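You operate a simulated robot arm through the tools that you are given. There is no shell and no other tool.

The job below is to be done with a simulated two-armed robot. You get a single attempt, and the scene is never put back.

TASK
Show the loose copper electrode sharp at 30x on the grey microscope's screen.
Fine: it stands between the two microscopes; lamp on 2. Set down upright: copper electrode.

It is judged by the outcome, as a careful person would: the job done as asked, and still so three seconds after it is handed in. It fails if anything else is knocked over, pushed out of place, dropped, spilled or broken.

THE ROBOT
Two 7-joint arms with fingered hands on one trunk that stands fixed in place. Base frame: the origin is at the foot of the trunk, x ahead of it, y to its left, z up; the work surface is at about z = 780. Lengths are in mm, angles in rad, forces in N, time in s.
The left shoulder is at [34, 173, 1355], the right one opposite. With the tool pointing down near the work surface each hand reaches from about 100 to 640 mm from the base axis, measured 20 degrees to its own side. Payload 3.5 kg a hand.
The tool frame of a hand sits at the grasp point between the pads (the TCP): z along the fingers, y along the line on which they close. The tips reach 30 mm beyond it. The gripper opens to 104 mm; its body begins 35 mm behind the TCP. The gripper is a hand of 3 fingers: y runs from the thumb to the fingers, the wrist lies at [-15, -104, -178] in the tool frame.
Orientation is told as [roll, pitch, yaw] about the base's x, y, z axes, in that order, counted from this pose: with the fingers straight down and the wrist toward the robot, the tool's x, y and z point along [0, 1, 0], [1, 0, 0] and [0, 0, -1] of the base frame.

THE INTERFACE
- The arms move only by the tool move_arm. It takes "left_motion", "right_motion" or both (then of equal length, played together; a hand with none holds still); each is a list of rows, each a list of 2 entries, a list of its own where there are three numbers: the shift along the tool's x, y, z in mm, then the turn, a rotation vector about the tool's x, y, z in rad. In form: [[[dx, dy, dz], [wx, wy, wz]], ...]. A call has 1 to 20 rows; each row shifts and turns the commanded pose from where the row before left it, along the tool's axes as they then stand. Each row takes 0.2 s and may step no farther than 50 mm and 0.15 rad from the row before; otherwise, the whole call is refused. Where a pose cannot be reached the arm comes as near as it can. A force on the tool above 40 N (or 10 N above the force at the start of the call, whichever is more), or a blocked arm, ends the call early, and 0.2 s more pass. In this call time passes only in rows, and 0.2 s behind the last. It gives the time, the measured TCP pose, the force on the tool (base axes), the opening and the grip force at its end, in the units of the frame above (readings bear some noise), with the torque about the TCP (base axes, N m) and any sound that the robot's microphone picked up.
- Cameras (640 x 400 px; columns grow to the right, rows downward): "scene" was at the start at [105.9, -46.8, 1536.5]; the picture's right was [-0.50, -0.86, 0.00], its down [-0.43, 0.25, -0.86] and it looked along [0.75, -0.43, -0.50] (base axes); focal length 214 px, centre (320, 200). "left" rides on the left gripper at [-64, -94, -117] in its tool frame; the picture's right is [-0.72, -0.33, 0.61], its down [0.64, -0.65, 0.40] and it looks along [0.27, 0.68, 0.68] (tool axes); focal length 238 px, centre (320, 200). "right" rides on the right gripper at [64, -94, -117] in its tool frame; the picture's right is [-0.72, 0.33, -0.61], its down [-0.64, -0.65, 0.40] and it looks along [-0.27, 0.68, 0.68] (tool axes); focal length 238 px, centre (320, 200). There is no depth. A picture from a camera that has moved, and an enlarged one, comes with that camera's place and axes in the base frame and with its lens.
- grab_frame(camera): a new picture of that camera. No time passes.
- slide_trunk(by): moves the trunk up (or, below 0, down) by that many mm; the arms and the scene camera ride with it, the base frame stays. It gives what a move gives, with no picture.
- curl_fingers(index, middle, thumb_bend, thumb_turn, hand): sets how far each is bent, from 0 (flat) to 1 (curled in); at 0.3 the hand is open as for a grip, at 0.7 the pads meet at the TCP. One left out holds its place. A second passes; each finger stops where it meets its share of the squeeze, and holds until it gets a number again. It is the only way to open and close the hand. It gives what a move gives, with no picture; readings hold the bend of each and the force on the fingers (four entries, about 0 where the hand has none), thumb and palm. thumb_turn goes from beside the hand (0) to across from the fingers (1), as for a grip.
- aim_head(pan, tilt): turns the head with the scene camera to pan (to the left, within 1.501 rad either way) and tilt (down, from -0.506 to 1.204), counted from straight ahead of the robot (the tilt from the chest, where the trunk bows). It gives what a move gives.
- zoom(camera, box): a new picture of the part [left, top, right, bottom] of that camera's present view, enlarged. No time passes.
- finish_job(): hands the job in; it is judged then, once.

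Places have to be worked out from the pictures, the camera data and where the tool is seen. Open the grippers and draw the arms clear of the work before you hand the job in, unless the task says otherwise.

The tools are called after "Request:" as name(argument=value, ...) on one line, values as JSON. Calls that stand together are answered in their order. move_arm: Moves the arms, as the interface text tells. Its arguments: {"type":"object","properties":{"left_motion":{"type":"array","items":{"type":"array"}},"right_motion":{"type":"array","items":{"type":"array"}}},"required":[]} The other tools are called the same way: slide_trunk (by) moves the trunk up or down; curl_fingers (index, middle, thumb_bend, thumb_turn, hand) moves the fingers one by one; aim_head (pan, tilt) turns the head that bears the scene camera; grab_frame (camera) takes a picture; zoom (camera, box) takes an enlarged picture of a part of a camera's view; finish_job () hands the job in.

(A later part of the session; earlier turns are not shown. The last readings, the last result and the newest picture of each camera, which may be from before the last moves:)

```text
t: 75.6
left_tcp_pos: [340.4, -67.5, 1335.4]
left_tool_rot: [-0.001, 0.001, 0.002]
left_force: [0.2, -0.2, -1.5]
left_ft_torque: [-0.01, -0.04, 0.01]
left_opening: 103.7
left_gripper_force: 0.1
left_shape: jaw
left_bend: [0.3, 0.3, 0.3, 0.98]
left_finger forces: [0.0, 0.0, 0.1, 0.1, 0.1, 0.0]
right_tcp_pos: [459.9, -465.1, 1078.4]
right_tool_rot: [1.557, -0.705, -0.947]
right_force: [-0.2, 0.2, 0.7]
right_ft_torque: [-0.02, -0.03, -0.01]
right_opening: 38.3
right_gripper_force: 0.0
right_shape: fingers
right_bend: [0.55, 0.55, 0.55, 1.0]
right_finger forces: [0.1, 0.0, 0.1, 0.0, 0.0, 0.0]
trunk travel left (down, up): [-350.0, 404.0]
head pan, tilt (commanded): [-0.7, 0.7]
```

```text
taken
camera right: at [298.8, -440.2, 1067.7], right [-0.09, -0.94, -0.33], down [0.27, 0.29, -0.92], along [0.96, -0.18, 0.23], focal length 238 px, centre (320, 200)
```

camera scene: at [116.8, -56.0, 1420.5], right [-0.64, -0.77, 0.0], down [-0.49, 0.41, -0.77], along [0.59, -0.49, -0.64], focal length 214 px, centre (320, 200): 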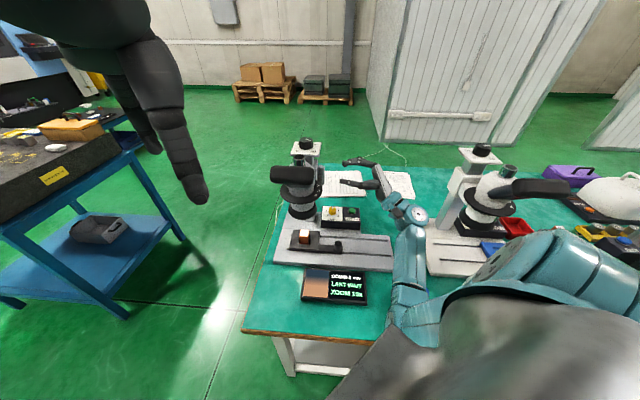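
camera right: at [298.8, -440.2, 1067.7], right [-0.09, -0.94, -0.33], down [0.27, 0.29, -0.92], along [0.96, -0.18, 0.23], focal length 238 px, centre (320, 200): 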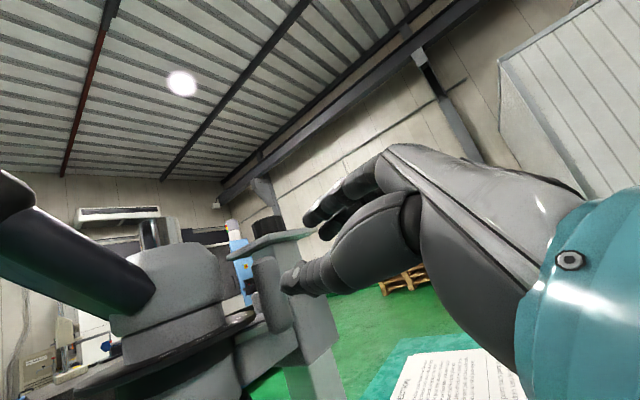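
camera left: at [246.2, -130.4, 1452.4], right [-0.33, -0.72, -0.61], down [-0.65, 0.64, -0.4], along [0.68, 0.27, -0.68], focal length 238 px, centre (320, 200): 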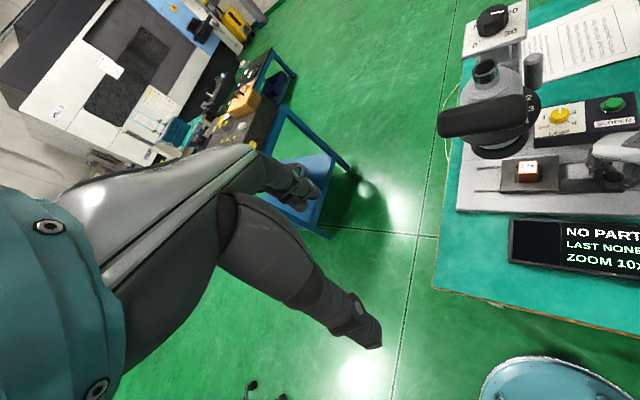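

The roll works cleanly. I finish it and turn the heading to 45°.

Request:
move_arm(right_motion=[[[0, 0, 0], [0, 0, 0.143]], [[0, 0, 0], [0, 0, 0.143]], [[0, 0, 0], [0, 0, 0.143]], [[0, 0, 0], [0, 0, 0.143]], [[0, 0, 0], [0, 0, 0.143]], [[0, 0, 0], [0.085, 0, 0]], [[0, 0, 0], [0.085, 0, 0]]])

Request:
grab_frame(camera="right")

Request:
zoom(camera="right", box=[120, 160, 360, 360])

Request:
zoom(camera="scene", box=[270, 130, 430, 250])

```text
t: 77.2
left_tcp_pos: [340.6, -66.1, 1334.8]
left_tool_rot: [0.0, 0.0, 0.0]
left_force: [-0.2, -0.2, 0.0]
left_ft_torque: [0.03, 0.04, -0.03]
left_opening: 103.3
left_gripper_force: 0.0
left_shape: jaw
left_bend: [0.3, 0.3, 0.3, 0.98]
left_finger forces: [0.1, 0.1, 0.0, 0.0, 0.1, 0.0]
right_tcp_pos: [459.6, -466.7, 1079.0]
right_tool_rot: [1.56, 0.011, -0.786]
right_force: [-0.1, 0.7, 0.3]
right_ft_torque: [0.04, -0.02, 0.01]
right_opening: 38.1
right_gripper_force: 0.1
right_shape: fingers
right_bend: [0.55, 0.55, 0.55, 1.0]
right_finger forces: [0.0, 0.0, 0.1, 0.0, 0.0, 0.0]
trunk travel left (down, up): [-350.0, 404.0]
head pan, tilt (commanded): [-0.7, 0.7]
```

```text
taken
camera right: at [310.7, -481.9, 1145.3], right [-0.21, -0.66, -0.72], down [-0.19, 0.75, -0.64], along [0.96, 0.0, -0.28], focal length 238 px, centre (320, 200)
```

right: 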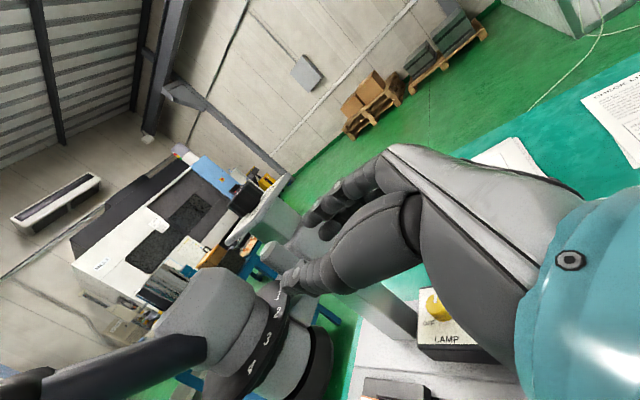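

```text
2.00 times, centred on (240, 260) of right
camera zoom: at [310.7, -481.9, 1145.3], right [-0.21, -0.66, -0.72], down [-0.19, 0.75, -0.64], along [0.96, 0.0, -0.28], focal length 477 px, centre (480, 80)
```

zoom: 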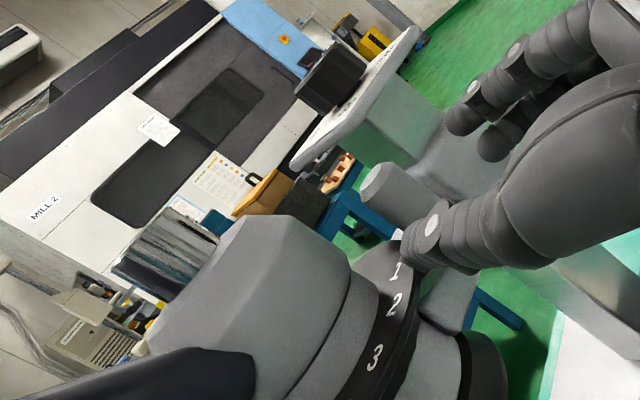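

```text
3.33 times, centred on (350, 190) of scene
camera zoom: at [116.9, -56.1, 1420.5], right [-0.64, -0.77, 0.0], down [-0.49, 0.41, -0.76], along [0.59, -0.49, -0.64], focal length 715 px, centre (220, 233)
```

zoom: 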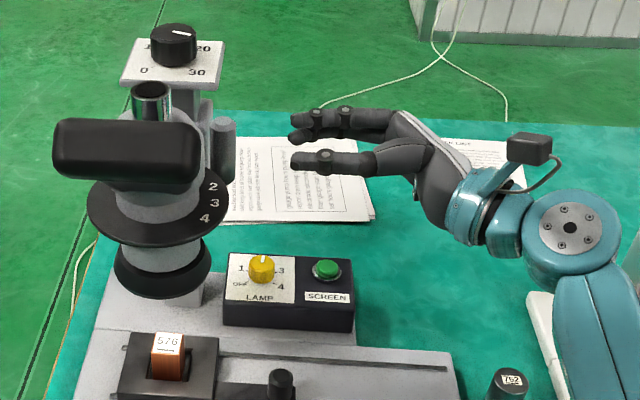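

The hand is in handshake pose exactly, heading 45°. The handle centre triangulates to about (529,-407), top about z 1092. I open the fingers to about 51 mm, shift 7 mm back and 4 mm down, and advance 40 mm to just short of the handle.

Request:
curl_fingers(hand="right", index=0.49, middle=0.49, thumb_bend=0.49)

Request:
move_arm(right_motion=[[[-4, 7, 10], [0, 0, 0]], [[0, 0, 15], [0, 0, 0]], [[0, 0, 15], [0, 0, 0]]])

Request:
zoom(camera="right", box=[180, 160, 380, 340])

Request:
zoom(camera="scene", box=[270, 130, 370, 210])

Request:
zoom(camera="left", box=[490, 30, 590, 130])

```text
t: 78.2
left_tcp_pos: [341.2, -65.7, 1335.3]
left_tool_rot: [0.0, 0.001, 0.003]
left_force: [-0.4, 0.2, 0.1]
left_ft_torque: [-0.03, 0.02, -0.02]
left_opening: 103.4
left_gripper_force: 0.1
left_shape: jaw
left_bend: [0.3, 0.3, 0.3, 0.98]
left_finger forces: [0.0, 0.0, 0.0, 0.0, 0.0, 0.0]
right_tcp_pos: [459.4, -465.2, 1079.0]
right_tool_rot: [1.562, 0.01, -0.787]
right_force: [0.1, -0.3, -0.3]
right_ft_torque: [0.02, 0.01, 0.01]
right_opening: 53.9
right_gripper_force: 0.1
right_shape: fingers
right_bend: [0.49, 0.49, 0.49, 1.0]
right_finger forces: [0.1, 0.0, 0.0, 0.0, 0.0, 0.1]
trunk travel left (down, up): [-350.0, 404.0]
head pan, tilt (commanded): [-0.7, 0.7]
```

```text
t: 79.0
left_tcp_pos: [339.9, -65.1, 1335.4]
left_tool_rot: [0.0, 0.001, 0.002]
left_force: [-0.1, 0.2, 0.4]
left_ft_torque: [0.0, 0.0, 0.0]
left_opening: 103.7
left_gripper_force: 0.2
left_shape: jaw
left_bend: [0.3, 0.3, 0.3, 0.98]
left_finger forces: [0.1, 0.1, 0.1, 0.1, 0.0, 0.0]
right_tcp_pos: [492.7, -442.6, 1076.2]
right_tool_rot: [1.561, 0.01, -0.785]
right_force: [-0.2, 0.4, 0.2]
right_ft_torque: [0.01, 0.02, 0.02]
right_opening: 53.7
right_gripper_force: 0.0
right_shape: fingers
right_bend: [0.49, 0.49, 0.49, 1.0]
right_finger forces: [0.0, 0.1, 0.0, 0.0, 0.0, 0.0]
trunk travel left (down, up): [-350.0, 404.0]
head pan, tilt (commanded): [-0.7, 0.7]
```

```text
2.22 times, centred on (280, 250) of right
camera zoom: at [344.2, -458.5, 1141.8], right [-0.21, -0.66, -0.72], down [-0.18, 0.75, -0.64], along [0.96, 0.0, -0.28], focal length 530 px, centre (409, 89)
```

zoom: 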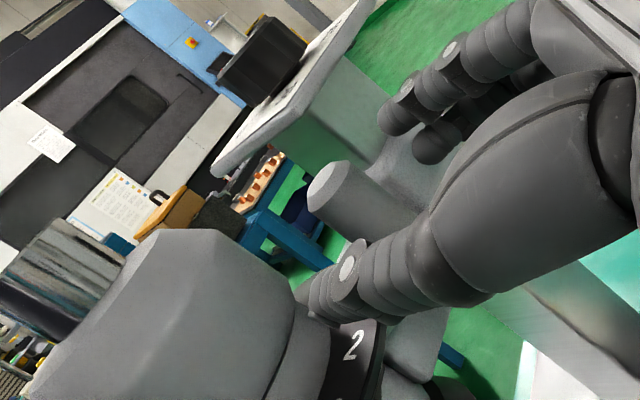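

```text
5.00 times, centred on (320, 170) of scene
camera zoom: at [117.1, -56.0, 1420.5], right [-0.64, -0.77, 0.0], down [-0.49, 0.41, -0.76], along [0.59, -0.49, -0.64], focal length 1072 px, centre (320, 350)
```

zoom: 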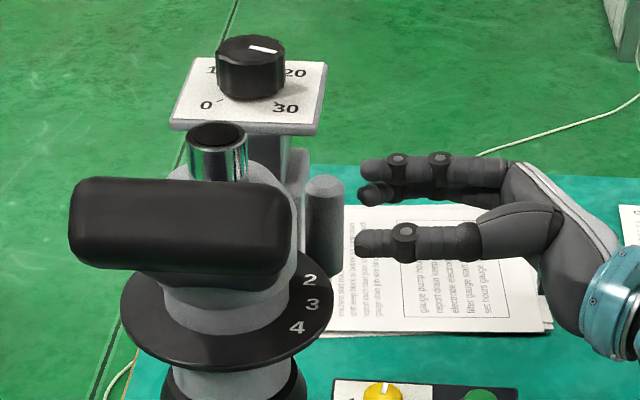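

```text
4.00 times, centred on (540, 80) of left
camera zoom: at [246.1, -130.0, 1452.5], right [-0.33, -0.72, -0.61], down [-0.65, 0.64, -0.4], along [0.68, 0.27, -0.68], focal length 953 px, centre (-560, 680)
```

zoom: 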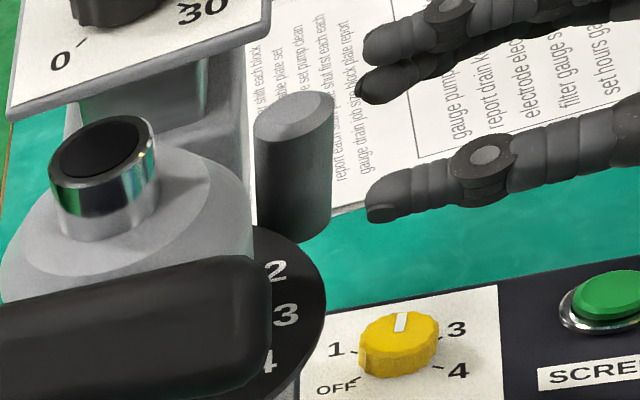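

The handle lies between thumb and fingers in line with the hand. I narrow the opening a little, shift 3 mm back, and advance 26 mm around the handle, staying clear of the column.

Request:
curl_fingers(hand="right", index=0.52, middle=0.52, thumb_bend=0.52)

Request:
move_arm(right_motion=[[[0, 3, 10], [0, 0, 0]], [[0, 0, 10], [0, 0, 0]], [[0, 0, 6], [0, 0, 0]]])

Request:
zoom(camera="right", box=[180, 160, 380, 340])

Request:
zoom(camera="scene", box=[270, 130, 370, 210])

Request:
zoom(camera="left", box=[490, 30, 590, 130])

```text
t: 80.0
left_tcp_pos: [340.3, -67.6, 1335.4]
left_tool_rot: [-0.001, 0.0, 0.0]
left_force: [0.0, 0.6, 0.3]
left_ft_torque: [-0.04, -0.01, -0.01]
left_opening: 103.8
left_gripper_force: 0.0
left_shape: jaw
left_bend: [0.3, 0.3, 0.3, 0.98]
left_finger forces: [0.1, 0.0, 0.1, 0.0, 0.0, 0.0]
right_tcp_pos: [492.6, -442.7, 1076.5]
right_tool_rot: [1.562, 0.01, -0.783]
right_force: [0.6, 0.3, 0.2]
right_ft_torque: [0.02, -0.02, 0.03]
right_opening: 47.4
right_gripper_force: 0.0
right_shape: fingers
right_bend: [0.52, 0.52, 0.52, 1.0]
right_finger forces: [0.0, 0.1, 0.0, 0.1, 0.0, 0.0]
trunk travel left (down, up): [-350.0, 404.0]
head pan, tilt (commanded): [-0.7, 0.7]
```

```text
t: 80.8
left_tcp_pos: [340.2, -67.0, 1336.2]
left_tool_rot: [0.001, 0.0, 0.001]
left_force: [0.2, 0.1, -0.4]
left_ft_torque: [-0.03, 0.01, 0.01]
left_opening: 103.4
left_gripper_force: 0.0
left_shape: jaw
left_bend: [0.3, 0.3, 0.3, 0.98]
left_finger forces: [0.0, 0.1, 0.0, 0.1, 0.0, 0.1]
right_tcp_pos: [512.5, -425.4, 1074.2]
right_tool_rot: [1.559, 0.01, -0.786]
right_force: [-0.5, 0.3, 0.1]
right_ft_torque: [0.03, -0.05, -0.03]
right_opening: 47.0
right_gripper_force: 0.0
right_shape: fingers
right_bend: [0.52, 0.52, 0.52, 1.0]
right_finger forces: [0.1, 0.0, 0.1, 0.1, 0.1, 0.0]
trunk travel left (down, up): [-350.0, 404.0]
head pan, tilt (commanded): [-0.7, 0.7]
```

```text
2.22 times, centred on (280, 250) of right
camera zoom: at [363.9, -441.6, 1140.3], right [-0.21, -0.66, -0.72], down [-0.18, 0.75, -0.64], along [0.96, 0.0, -0.28], focal length 530 px, centre (409, 89)
```

zoom: 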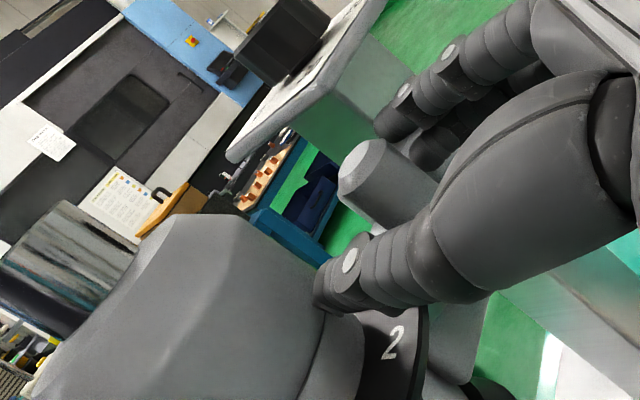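

```text
5.00 times, centred on (320, 170) of scene
camera zoom: at [117.0, -56.1, 1420.5], right [-0.64, -0.77, 0.0], down [-0.49, 0.41, -0.76], along [0.59, -0.49, -0.64], focal length 1072 px, centre (320, 350)
```

zoom: 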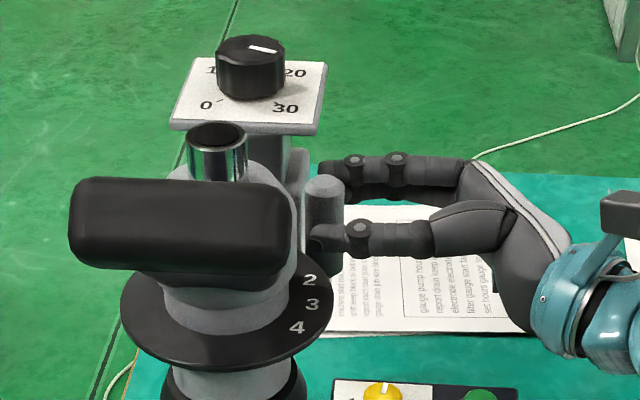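

```text
4.00 times, centred on (540, 80) of left
camera zoom: at [246.0, -130.1, 1452.5], right [-0.33, -0.72, -0.61], down [-0.65, 0.64, -0.4], along [0.68, 0.27, -0.68], focal length 953 px, centre (-560, 680)
```

zoom: 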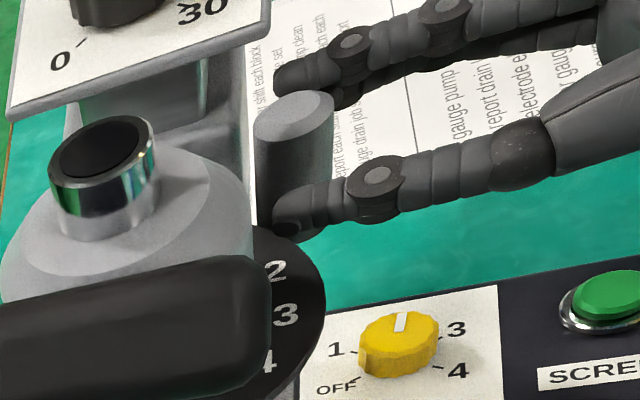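

Thumb in front, fingers behind the handle — I close the grip.

Request:
curl_fingers(hand="right", index=0.72, middle=0.72, thumb_bend=0.72)

Request:
zoom(camera="left", box=[490, 30, 590, 130])

Request:
zoom(camera="right", box=[180, 160, 380, 340])

```text
t: 81.8
left_tcp_pos: [339.3, -68.9, 1335.6]
left_tool_rot: [0.001, 0.0, 0.001]
left_force: [0.2, -0.3, 0.4]
left_ft_torque: [-0.02, -0.01, -0.04]
left_opening: 103.7
left_gripper_force: 0.0
left_shape: jaw
left_bend: [0.3, 0.3, 0.3, 0.98]
left_finger forces: [0.1, 0.0, 0.0, 0.0, 0.0, 0.0]
right_tcp_pos: [511.9, -428.4, 1073.8]
right_tool_rot: [1.564, 0.011, -0.789]
right_force: [1.1, -18.9, 1.1]
right_ft_torque: [-0.02, -0.04, -0.38]
right_opening: 18.9
right_gripper_force: 16.5
right_shape: fingers
right_bend: [0.6, 0.63, 0.65, 1.0]
right_finger forces: [11.1, 12.3, 0.0, 0.0, 9.7, 0.1]
trunk travel left (down, up): [-350.0, 404.0]
head pan, tilt (commanded): [-0.7, 0.7]
```

```text
4.00 times, centred on (540, 80) of left
camera zoom: at [245.9, -133.0, 1452.3], right [-0.33, -0.72, -0.61], down [-0.65, 0.64, -0.4], along [0.68, 0.27, -0.68], focal length 953 px, centre (-560, 680)
```

zoom: 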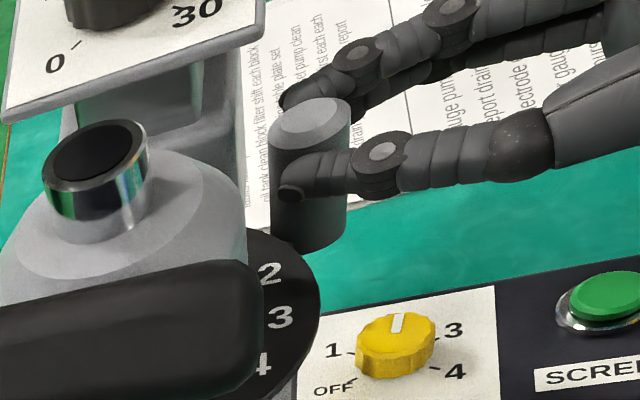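

```text
2.22 times, centred on (280, 250) of right
camera zoom: at [363.4, -444.6, 1139.8], right [-0.21, -0.66, -0.72], down [-0.18, 0.75, -0.64], along [0.96, -0.01, -0.28], focal length 530 px, centre (409, 89)
```

zoom: 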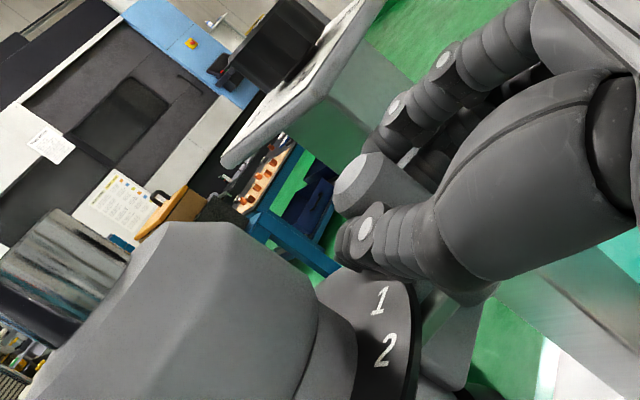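

The grip reads 10–12 N per finger with a 19 N side load; the handle seems to have shifted a little. I check the scene view and the screen.

Request:
zoom(camera="scene", box=[270, 130, 370, 210])

Request:
zoom(camera="scene", box=[290, 255, 390, 315])

```text
5.00 times, centred on (320, 170) of scene
camera zoom: at [116.8, -58.9, 1420.4], right [-0.64, -0.77, 0.0], down [-0.49, 0.42, -0.76], along [0.59, -0.49, -0.65], focal length 1072 px, centre (320, 350)
```

zoom: 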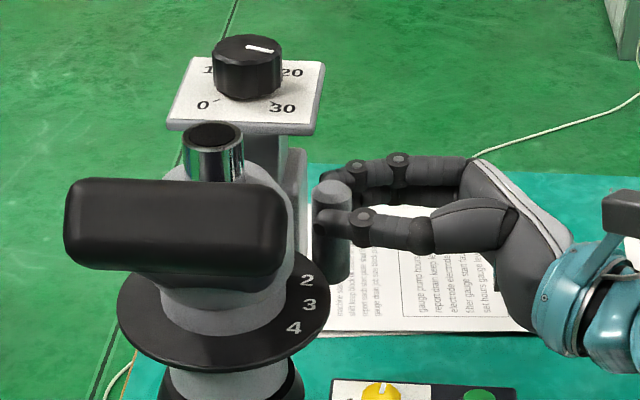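

```text
6.40 times, centred on (340, 285) of scene
camera zoom: at [116.8, -58.9, 1420.4], right [-0.64, -0.77, 0.0], down [-0.49, 0.42, -0.76], along [0.59, -0.49, -0.65], focal length 1373 px, centre (192, -344)
```

zoom: 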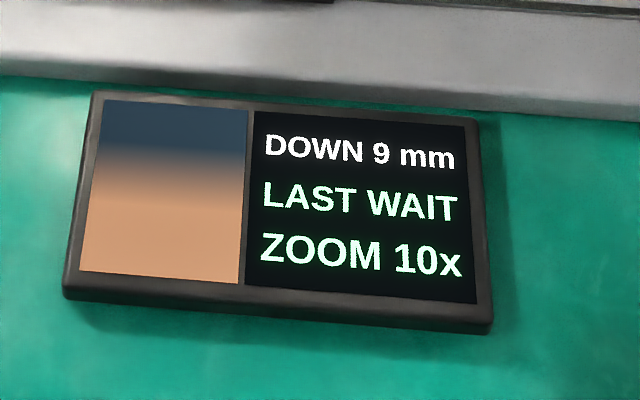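

Closing the fingers has already drawn the lever a few degrees clockwise, so it does move. I pull the handle along its arc toward 2, watching force and the screen.

Request:
move_arm(right_motion=[[[0, -5, -4], [0, 0, 0]], [[0, -6, -4], [0, 0, 0]], [[0, -6, -3], [0, 0, 0]], [[0, -6, -3], [0, 0, 0]]])

Request:
zoom(camera="scene", box=[270, 130, 370, 210])

Request:
zoom(camera="scene", box=[290, 255, 390, 315])

Request:
zoom(camera="left", box=[490, 30, 590, 130])

```text
t: 82.8
left_tcp_pos: [340.5, -67.9, 1335.2]
left_tool_rot: [0.001, 0.001, 0.002]
left_force: [-1.0, 0.5, 0.8]
left_ft_torque: [0.03, 0.01, 0.01]
left_opening: 103.7
left_gripper_force: 0.1
left_shape: jaw
left_bend: [0.3, 0.3, 0.3, 0.98]
left_finger forces: [0.0, 0.1, 0.0, 0.0, 0.0, 0.0]
right_tcp_pos: [486.9, -420.2, 1073.2]
right_tool_rot: [1.562, 0.011, -0.783]
right_force: [-1.7, -8.3, -1.3]
right_ft_torque: [-0.09, -0.01, -0.16]
right_opening: 17.6
right_gripper_force: 13.4
right_shape: fingers
right_bend: [0.71, 0.64, 0.63, 1.0]
right_finger forces: [7.1, 7.9, 0.1, 0.0, 11.6, 0.0]
trunk travel left (down, up): [-350.0, 404.0]
head pan, tilt (commanded): [-0.7, 0.7]
```

```text
5.00 times, centred on (320, 170) of scene
camera zoom: at [117.1, -57.7, 1420.4], right [-0.64, -0.77, 0.0], down [-0.49, 0.42, -0.76], along [0.59, -0.49, -0.64], focal length 1072 px, centre (320, 350)
```

zoom: 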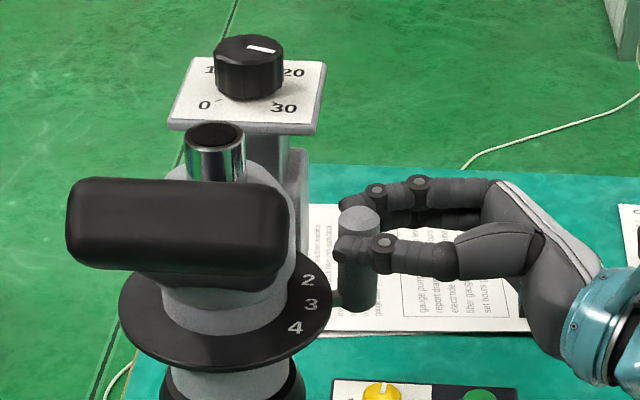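

```text
6.40 times, centred on (340, 285) of scene
camera zoom: at [117.1, -57.7, 1420.4], right [-0.64, -0.77, 0.0], down [-0.49, 0.42, -0.76], along [0.59, -0.49, -0.64], focal length 1373 px, centre (192, -344)
```

zoom: 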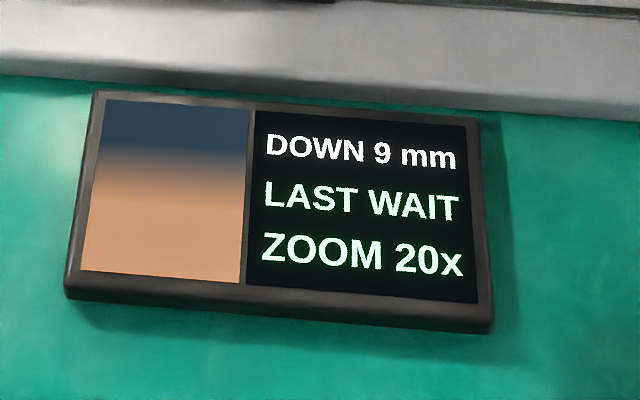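

```text
4.00 times, centred on (540, 80) of left
camera zoom: at [246.1, -131.8, 1452.3], right [-0.33, -0.72, -0.61], down [-0.65, 0.64, -0.4], along [0.68, 0.27, -0.68], focal length 953 px, centre (-560, 680)
```

zoom: 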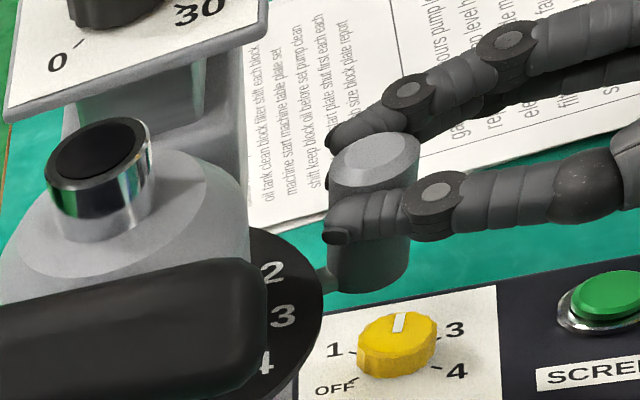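

"ZOOM 20x" now. I go on along the arc toward 3.

Request:
move_arm(right_motion=[[[0, -6, -1.5], [0, 0, 0]], [[0, -6, -1.2], [0, 0, 0]], [[0, -6, -0.7], [0, 0, 0]], [[0, -5, -0.3], [0, 0, 0]]])

Request:
zoom(camera="scene", box=[270, 130, 370, 210])

Request:
zoom(camera="scene", box=[290, 255, 390, 315])

Request:
zoom(camera="left", box=[490, 30, 590, 130])

```text
t: 83.8
left_tcp_pos: [341.7, -66.1, 1336.6]
left_tool_rot: [-0.001, -0.001, 0.001]
left_force: [-0.1, -0.1, -0.2]
left_ft_torque: [0.01, 0.04, 0.01]
left_opening: 103.6
left_gripper_force: 0.1
left_shape: jaw
left_bend: [0.3, 0.3, 0.3, 0.98]
left_finger forces: [0.1, 0.1, 0.0, 0.0, 0.0, 0.1]
right_tcp_pos: [468.9, -404.8, 1075.2]
right_tool_rot: [1.561, 0.012, -0.783]
right_force: [3.4, 0.9, -1.4]
right_ft_torque: [-0.05, -0.02, -0.11]
right_opening: 16.2
right_gripper_force: 11.9
right_shape: fingers
right_bend: [0.71, 0.65, 0.63, 1.0]
right_finger forces: [5.1, 5.7, 0.1, 0.0, 12.4, 0.0]
trunk travel left (down, up): [-350.0, 404.0]
head pan, tilt (commanded): [-0.7, 0.7]
```

```text
5.00 times, centred on (320, 170) of scene
camera zoom: at [117.5, -56.0, 1420.4], right [-0.64, -0.77, 0.0], down [-0.49, 0.41, -0.76], along [0.58, -0.49, -0.64], focal length 1072 px, centre (320, 350)
```

zoom: 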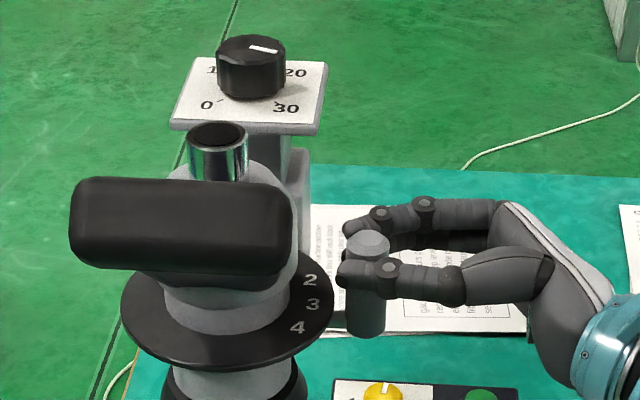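

```text
6.40 times, centred on (340, 285) of scene
camera zoom: at [117.5, -56.0, 1420.4], right [-0.64, -0.77, 0.0], down [-0.49, 0.41, -0.76], along [0.58, -0.49, -0.64], focal length 1373 px, centre (192, -344)
```

zoom: 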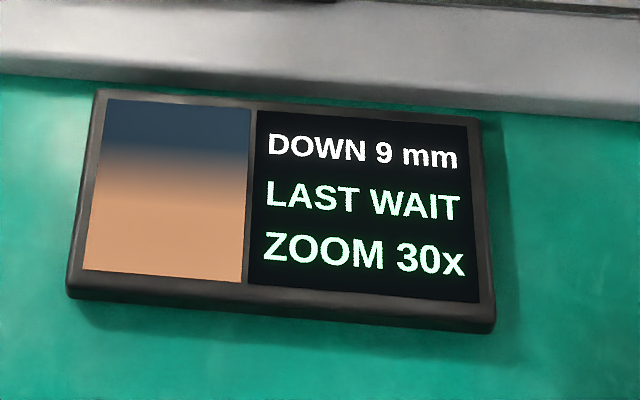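

```text
4.00 times, centred on (540, 80) of left
camera zoom: at [246.6, -130.0, 1452.4], right [-0.33, -0.72, -0.61], down [-0.65, 0.64, -0.4], along [0.68, 0.27, -0.68], focal length 953 px, centre (-560, 680)
```

zoom: 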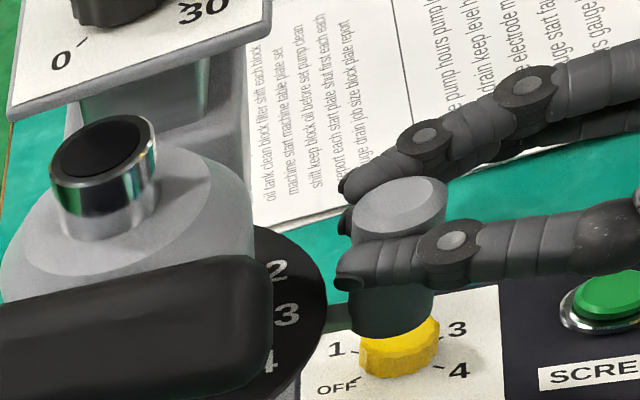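

"ZOOM 30x", and the lever rod points right at the number 3. I open the fingers and draw the hand straight back to the right.

Request:
curl_fingers(hand="right", index=0.5, middle=0.5, thumb_bend=0.5)

Request:
move_arm(right_motion=[[[0, 0, -10], [0, 0, 0]], [[0, 0, -25], [0, 0, 0]], [[0, 0, -35], [0, 0, 0]]])

Request:
zoom(camera="scene", box=[270, 120, 390, 310])

Request:
zoom(camera="left", box=[470, 20, 590, 130])

```text
t: 84.8
left_tcp_pos: [340.7, -67.3, 1335.5]
left_tool_rot: [-0.002, 0.0, 0.001]
left_force: [-0.4, -0.6, -1.0]
left_ft_torque: [0.03, -0.03, -0.01]
left_opening: 103.6
left_gripper_force: 0.2
left_shape: jaw
left_bend: [0.3, 0.3, 0.3, 0.98]
left_finger forces: [0.0, 0.0, 0.1, 0.0, 0.0, 0.0]
right_tcp_pos: [466.7, -406.1, 1074.7]
right_tool_rot: [1.561, 0.01, -0.786]
right_force: [-0.3, 0.8, -0.2]
right_ft_torque: [-0.02, -0.03, -0.03]
right_opening: 51.0
right_gripper_force: 0.0
right_shape: fingers
right_bend: [0.5, 0.5, 0.5, 1.0]
right_finger forces: [0.0, 0.0, 0.0, 0.1, 0.0, 0.0]
trunk travel left (down, up): [-350.0, 404.0]
head pan, tilt (commanded): [-0.7, 0.7]
```

```text
t: 85.6
left_tcp_pos: [340.1, -67.5, 1336.0]
left_tool_rot: [0.001, 0.0, 0.003]
left_force: [0.3, -0.2, -0.4]
left_ft_torque: [-0.01, 0.03, 0.0]
left_opening: 103.8
left_gripper_force: 0.0
left_shape: jaw
left_bend: [0.3, 0.3, 0.3, 0.98]
left_finger forces: [0.1, 0.0, 0.0, 0.1, 0.0, 0.0]
right_tcp_pos: [417.7, -458.2, 1073.9]
right_tool_rot: [1.56, 0.009, -0.785]
right_force: [-0.7, 0.4, -0.2]
right_ft_torque: [-0.02, 0.03, 0.04]
right_opening: 51.3
right_gripper_force: 0.0
right_shape: fingers
right_bend: [0.5, 0.5, 0.5, 1.0]
right_finger forces: [0.1, 0.1, 0.1, 0.0, 0.0, 0.0]
trunk travel left (down, up): [-350.0, 404.0]
head pan, tilt (commanded): [-0.7, 0.7]
```

```text
2.11 times, centred on (330, 215) of scene
camera zoom: at [116.6, -56.2, 1420.5], right [-0.64, -0.77, 0.0], down [-0.49, 0.41, -0.77], along [0.59, -0.49, -0.64], focal length 452 px, centre (299, 168)
```

zoom: 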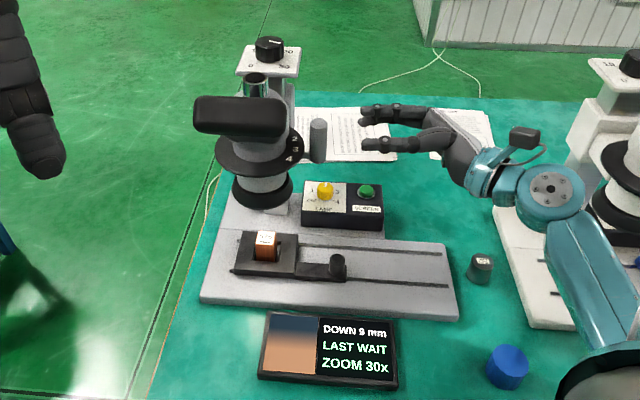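

```text
3.64 times, centred on (530, 75) of left
camera zoom: at [245.6, -130.2, 1452.6], right [-0.33, -0.72, -0.61], down [-0.65, 0.64, -0.4], along [0.68, 0.27, -0.68], focal length 867 px, centre (-444, 654)
```

zoom: 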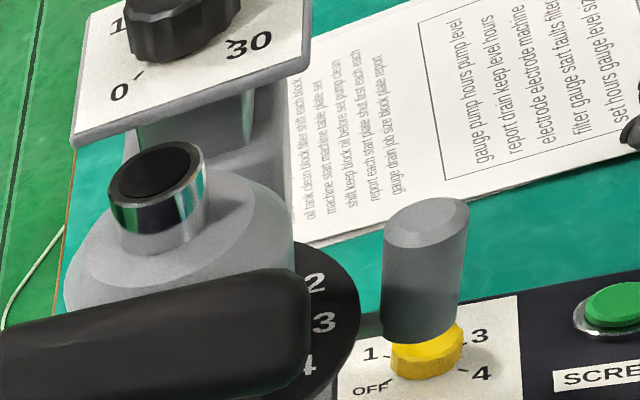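

30x holds after release. Now the focus knob on the column's top plate: I measure it from the scene and left cameras.

Request:
zoom(camera="left", box=[460, 0, 540, 60])

Request:
zoom(camera="scene", box=[280, 125, 330, 165])

Request:
zoom(camera="right", box=[200, 120, 340, 260])

```text
6.67 times, centred on (500, 30) of left
camera zoom: at [245.6, -130.2, 1452.6], right [-0.33, -0.72, -0.61], down [-0.65, 0.64, -0.4], along [0.68, 0.27, -0.68], focal length 1589 px, centre (-880, 1333)
```

zoom: 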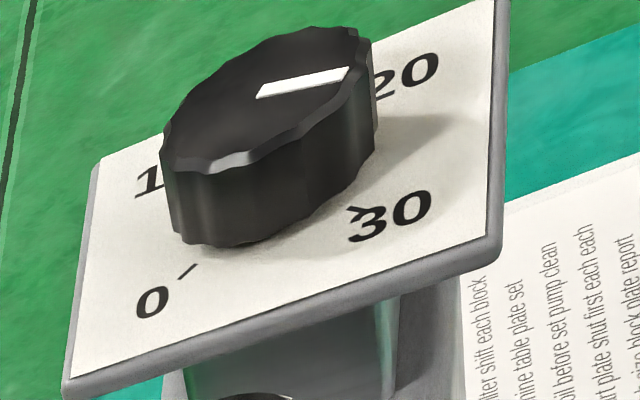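

```text
10.00 times, centred on (305, 145) of scene
camera zoom: at [116.6, -56.2, 1420.5], right [-0.64, -0.77, 0.0], down [-0.49, 0.41, -0.77], along [0.59, -0.49, -0.64], focal length 2145 px, centre (470, 750)
```

zoom: 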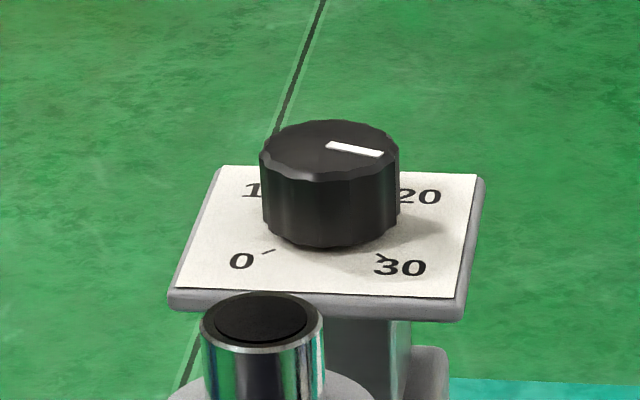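

```text
2.86 times, centred on (270, 190) of right
camera zoom: at [269.3, -473.8, 1141.2], right [-0.21, -0.66, -0.72], down [-0.18, 0.75, -0.64], along [0.96, 0.0, -0.28], focal length 681 px, centre (463, 229)
```

zoom: 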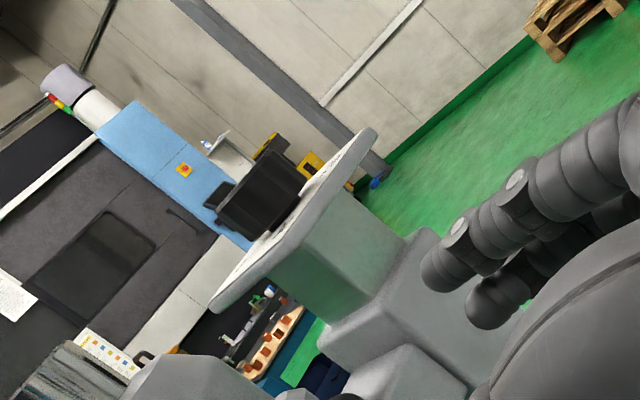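

The focus knob is about 42 mm across, centred near (604,-413) with its top at about z 1146; its mark reads about 25, and the screen wants 9 mm down. I raise the hand and turn it about its own y-axis back to fingers-down (yaw -45°).

Request:
move_arm(right_motion=[[[40, 0, 0], [0, 0, 0]], [[40, 0, 0], [0, 0, 0]], [[0, 0, 0], [0, -0.143, 0]], [[0, 0, 0], [0, -0.143, 0]], [[0, 0, 0], [0, -0.143, 0]], [[0, 0, 0], [0, -0.143, 0]], [[0, 0, 0], [0, -0.143, 0]], [[0, 0, 0], [0, -0.143, 0]]])

Request:
grab_frame(camera="scene")

```text
t: 87.4
left_tcp_pos: [341.2, -66.9, 1335.7]
left_tool_rot: [-0.001, 0.0, 0.001]
left_force: [-0.4, -0.5, 0.2]
left_ft_torque: [0.0, 0.0, 0.0]
left_opening: 103.7
left_gripper_force: 0.1
left_shape: jaw
left_bend: [0.3, 0.3, 0.3, 0.98]
left_finger forces: [0.1, 0.1, 0.1, 0.0, 0.0, 0.1]
right_tcp_pos: [419.4, -455.3, 1154.7]
right_tool_rot: [0.702, 0.009, -0.786]
right_force: [0.4, 1.4, 1.1]
right_ft_torque: [-0.04, -0.03, 0.03]
right_opening: 51.2
right_gripper_force: 0.1
right_shape: fingers
right_bend: [0.5, 0.5, 0.5, 1.0]
right_finger forces: [0.1, 0.0, 0.0, 0.0, 0.1, 0.1]
trunk travel left (down, up): [-350.0, 404.0]
head pan, tilt (commanded): [-0.7, 0.7]
```

```text
taken
camera scene: at [117.2, -55.9, 1420.5], right [-0.64, -0.77, 0.0], down [-0.49, 0.41, -0.76], along [0.59, -0.49, -0.64], focal length 214 px, centre (320, 200)
```

scene: 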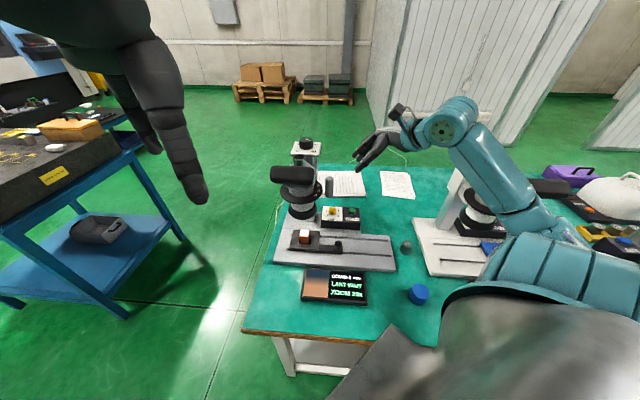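

Smooth so far. I finish the turn to fingers-down and raise further.

Request:
move_arm(right_motion=[[[0, 0, 0], [0, -0.143, 0]], [[0, 0, 0], [0, -0.143, 0]], [[0, 0, 0], [0, -0.143, 0]], [[0, 0, 0], [0, -0.143, 0]], [[0, 0, 0], [0, -0.13, 0]], [[0, 0, -40], [0, 0, 0]], [[0, 0, -40], [0, 0, 0]]])

Request:
grab_frame(camera="scene")

Request:
grab_frame(camera="right")

```text
t: 89.0
left_tcp_pos: [340.9, -65.6, 1335.4]
left_tool_rot: [-0.001, 0.001, 0.003]
left_force: [0.0, 0.4, -0.6]
left_ft_torque: [-0.08, 0.03, -0.03]
left_opening: 103.4
left_gripper_force: 0.0
left_shape: jaw
left_bend: [0.3, 0.3, 0.3, 0.98]
left_finger forces: [0.1, 0.1, 0.0, 0.1, 0.0, 0.0]
right_tcp_pos: [419.1, -455.1, 1234.1]
right_tool_rot: [0.002, 0.01, -0.786]
right_force: [-1.2, 0.5, 0.3]
right_ft_torque: [-0.01, -0.01, 0.02]
right_opening: 51.2
right_gripper_force: 0.0
right_shape: fingers
right_bend: [0.5, 0.5, 0.5, 1.0]
right_finger forces: [0.0, 0.0, 0.0, 0.1, 0.1, 0.0]
trunk travel left (down, up): [-350.0, 404.0]
head pan, tilt (commanded): [-0.7, 0.7]
```

```text
taken
camera scene: at [117.0, -55.1, 1420.5], right [-0.64, -0.77, 0.0], down [-0.49, 0.41, -0.77], along [0.59, -0.49, -0.64], focal length 214 px, centre (320, 200)
```

scene: 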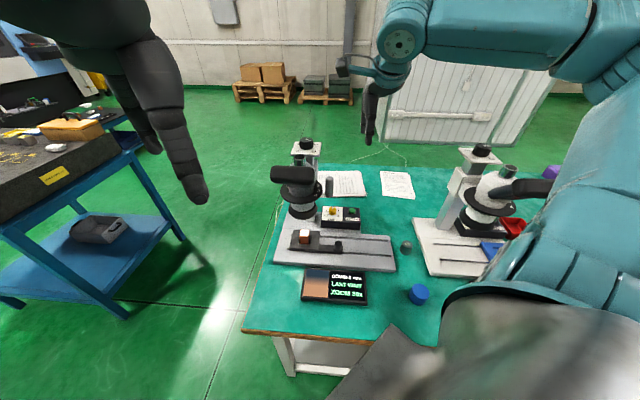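

```text
taken
camera right: at [399.2, -344.7, 1352.2], right [-0.27, -0.74, 0.61], down [-0.92, 0.01, -0.4], along [0.29, -0.67, -0.69], focal length 238 px, centre (320, 200)
```

right: 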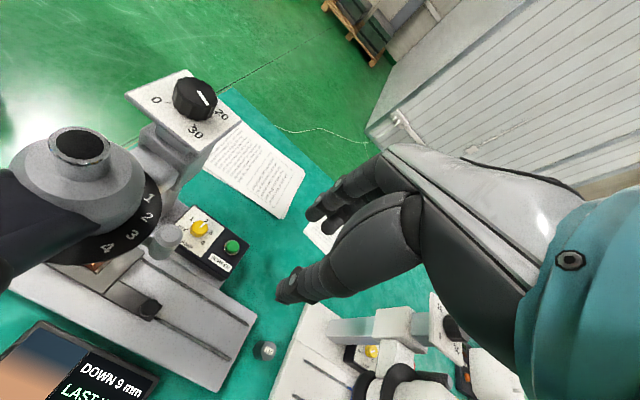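

Fingers point down again and the right camera sees the focus knob well. I zoom on it to triangulate its centre and read its mark.

Request:
zoom(camera="right", box=[120, 50, 250, 170])

Request:
zoom(camera="scene", box=[280, 125, 330, 165])

```text
3.33 times, centred on (185, 110) of right
camera zoom: at [399.2, -344.7, 1352.2], right [-0.27, -0.74, 0.61], down [-0.92, 0.01, -0.4], along [0.29, -0.67, -0.69], focal length 794 px, centre (770, 500)
```

zoom: 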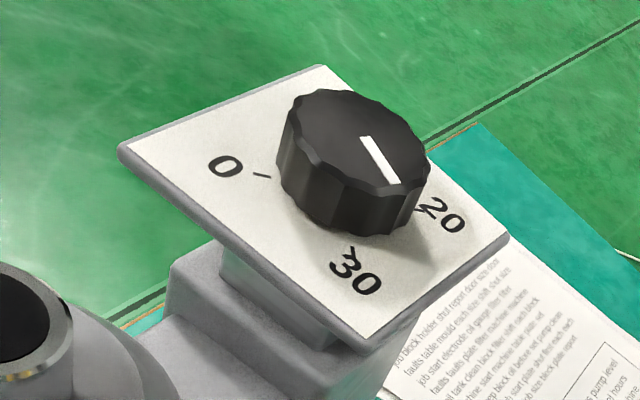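

```text
10.00 times, centred on (305, 145) of scene
camera zoom: at [117.0, -55.1, 1420.5], right [-0.64, -0.77, 0.0], down [-0.49, 0.41, -0.77], along [0.59, -0.49, -0.64], focal length 2145 px, centre (470, 750)
```

zoom: 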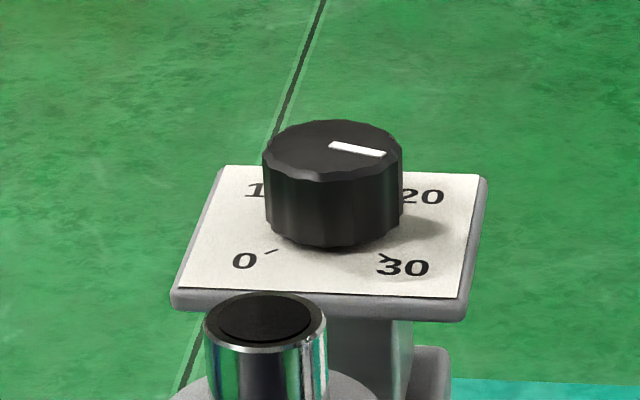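

The knob's centre comes out at (608.5,-415,1147), mark at about 26. I open the hand to about 72 mm, move over the knob at safe height and set the yaw to about -0.6.

Request:
curl_fingers(hand="right", index=0.42, middle=0.42, thumb_bend=0.42)

Request:
move_arm(right_motion=[[[32.4, 21.2, 0], [0, 0, 0]], [[32.4, 21.2, 0], [0, 0, 0]], [[32.4, 21.2, 0], [0, 0, 0]], [[32.4, 21.2, 0], [0, 0, 0]], [[32.4, 21.2, 0], [0, 0, 0]], [[0, 0, 0], [0, 0, -0.093]], [[0, 0, 0], [0, 0, -0.093]]])

Request:
grab_frame(camera="right")

Request:
zoom(camera="scene", box=[260, 60, 400, 180])

```text
t: 90.0
left_tcp_pos: [340.4, -65.7, 1335.6]
left_tool_rot: [0.0, 0.0, 0.004]
left_force: [0.0, 0.3, -0.4]
left_ft_torque: [-0.01, -0.01, -0.01]
left_opening: 103.5
left_gripper_force: 0.0
left_shape: jaw
left_bend: [0.3, 0.3, 0.3, 0.98]
left_finger forces: [0.1, 0.1, 0.1, 0.0, 0.0, 0.0]
right_tcp_pos: [420.0, -457.0, 1233.5]
right_tool_rot: [0.003, 0.01, -0.786]
right_force: [0.4, 0.6, 0.3]
right_ft_torque: [-0.03, 0.0, 0.02]
right_opening: 72.3
right_gripper_force: 0.1
right_shape: fingers
right_bend: [0.42, 0.42, 0.42, 0.99]
right_finger forces: [0.0, 0.0, 0.0, 0.1, 0.1, 0.0]
trunk travel left (down, up): [-350.0, 404.0]
head pan, tilt (commanded): [-0.7, 0.7]
```

```text
t: 91.6
left_tcp_pos: [341.2, -65.5, 1334.4]
left_tool_rot: [0.0, 0.002, 0.001]
left_force: [0.9, 0.8, 0.8]
left_ft_torque: [0.0, 0.03, 0.01]
left_opening: 103.5
left_gripper_force: 0.0
left_shape: jaw
left_bend: [0.3, 0.3, 0.3, 0.98]
left_finger forces: [0.0, 0.1, 0.0, 0.0, 0.1, 0.0]
right_tcp_pos: [612.3, -416.5, 1233.8]
right_tool_rot: [0.004, 0.009, -0.597]
right_force: [-0.3, 0.4, -0.5]
right_ft_torque: [0.03, 0.01, -0.03]
right_opening: 72.4
right_gripper_force: 0.2
right_shape: fingers
right_bend: [0.42, 0.42, 0.42, 0.99]
right_finger forces: [0.0, 0.0, 0.0, 0.0, 0.0, 0.1]
trunk travel left (down, up): [-350.0, 404.0]
head pan, tilt (commanded): [-0.7, 0.7]
```

```text
taken
camera right: at [571.0, -312.4, 1352.4], right [-0.13, -0.78, 0.61], down [-0.9, -0.16, -0.4], along [0.41, -0.6, -0.69], focal length 238 px, centre (320, 200)
```

right: 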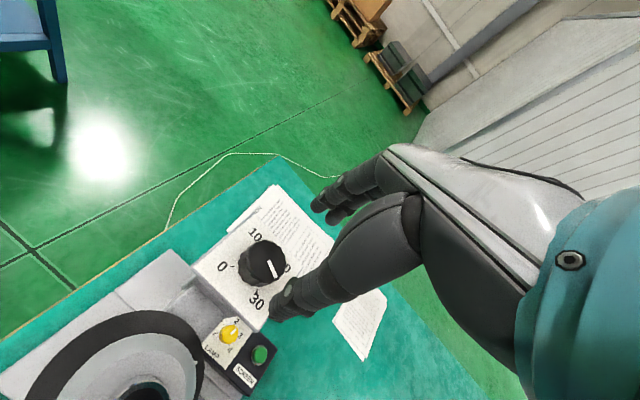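

```text
3.33 times, centred on (330, 120) of scene
camera zoom: at [117.6, -55.9, 1420.4], right [-0.64, -0.77, 0.0], down [-0.49, 0.41, -0.76], along [0.58, -0.49, -0.64], focal length 715 px, centre (287, 467)
```

zoom: 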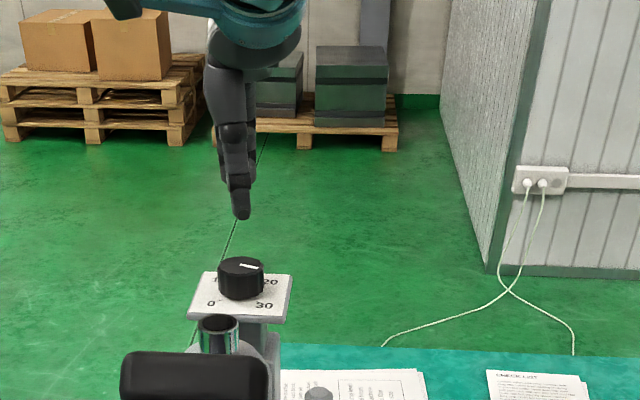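

The hand hangs above the knob. I zoom with the right camera for the last centring correction.

Request:
zoom(camera="right", box=[200, 200, 340, 330])

```text
3.08 times, centred on (270, 265) of right
camera zoom: at [571.0, -312.4, 1352.4], right [-0.13, -0.78, 0.61], down [-0.9, -0.16, -0.4], along [0.41, -0.6, -0.69], focal length 733 px, centre (474, 0)
```

zoom: 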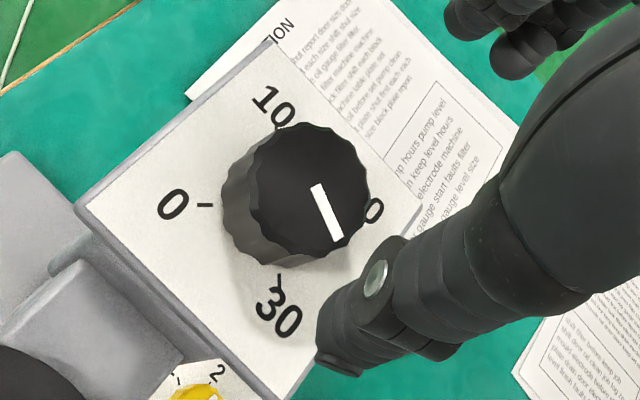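

The two right-camera views agree on (618,-419,1143.5) for the knob top. I correct by about 6.5 mm along the hand's y and lower to just above the knob.

Request:
move_arm(right_motion=[[[1.1, 6.5, 20], [0, 0, 0]], [[0, 0, 25], [0, 0, 0]], [[0, 0, 18], [0, 0, 0]]])

Request:
zoom(camera="right", box=[200, 160, 380, 330])

Request:
zoom(camera="scene", box=[280, 100, 350, 165])

Request:
zoom(camera="left", box=[450, 0, 560, 80])

```text
t: 92.4
left_tcp_pos: [339.7, -66.4, 1335.5]
left_tool_rot: [0.001, -0.001, 0.002]
left_force: [0.1, 1.0, 0.3]
left_ft_torque: [0.01, 0.0, 0.02]
left_opening: 103.4
left_gripper_force: 0.1
left_shape: jaw
left_bend: [0.3, 0.3, 0.3, 0.98]
left_finger forces: [0.0, 0.1, 0.1, 0.0, 0.0, 0.0]
right_tcp_pos: [615.1, -419.7, 1172.0]
right_tool_rot: [0.004, 0.01, -0.6]
right_force: [-0.4, 0.0, -1.3]
right_ft_torque: [0.02, -0.02, -0.02]
right_opening: 72.2
right_gripper_force: 0.1
right_shape: fingers
right_bend: [0.42, 0.42, 0.42, 0.99]
right_finger forces: [0.0, 0.1, 0.0, 0.0, 0.1, 0.0]
trunk travel left (down, up): [-350.0, 404.0]
head pan, tilt (commanded): [-0.7, 0.7]
```

```text
2.35 times, centred on (290, 245) of right
camera zoom: at [573.1, -314.9, 1290.0], right [-0.13, -0.78, 0.61], down [-0.9, -0.16, -0.4], along [0.41, -0.6, -0.69], focal length 561 px, centre (391, 94)
```

zoom: 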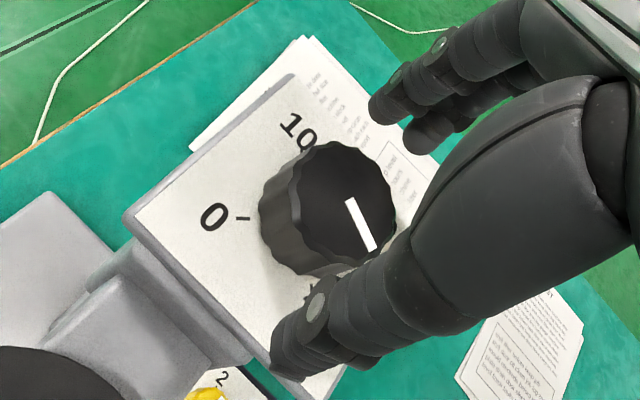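

```text
6.15 times, centred on (315, 132) of scene
camera zoom: at [117.3, -56.3, 1420.5], right [-0.64, -0.77, 0.0], down [-0.49, 0.41, -0.76], along [0.59, -0.49, -0.64], focal length 1320 px, centre (351, 615)
```

zoom: 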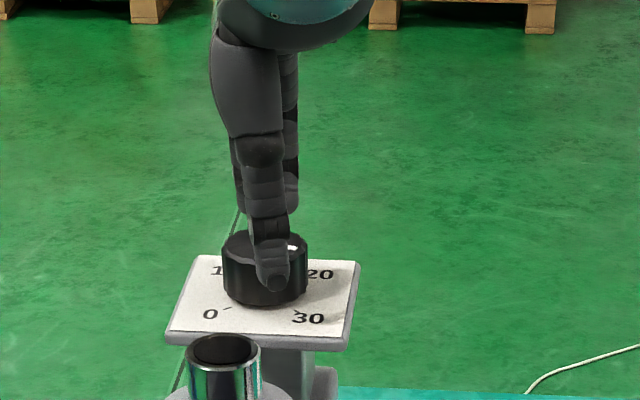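

```text
5.00 times, centred on (505, 40) of left
camera zoom: at [246.3, -130.4, 1452.4], right [-0.33, -0.72, -0.61], down [-0.65, 0.64, -0.4], along [0.68, 0.27, -0.68], focal length 1192 px, centre (-605, 1000)
```

zoom: 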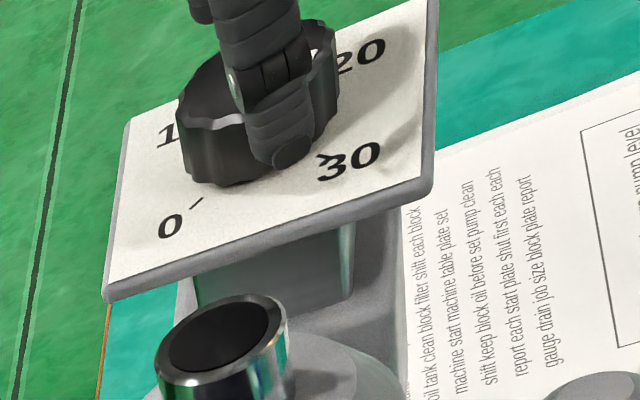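

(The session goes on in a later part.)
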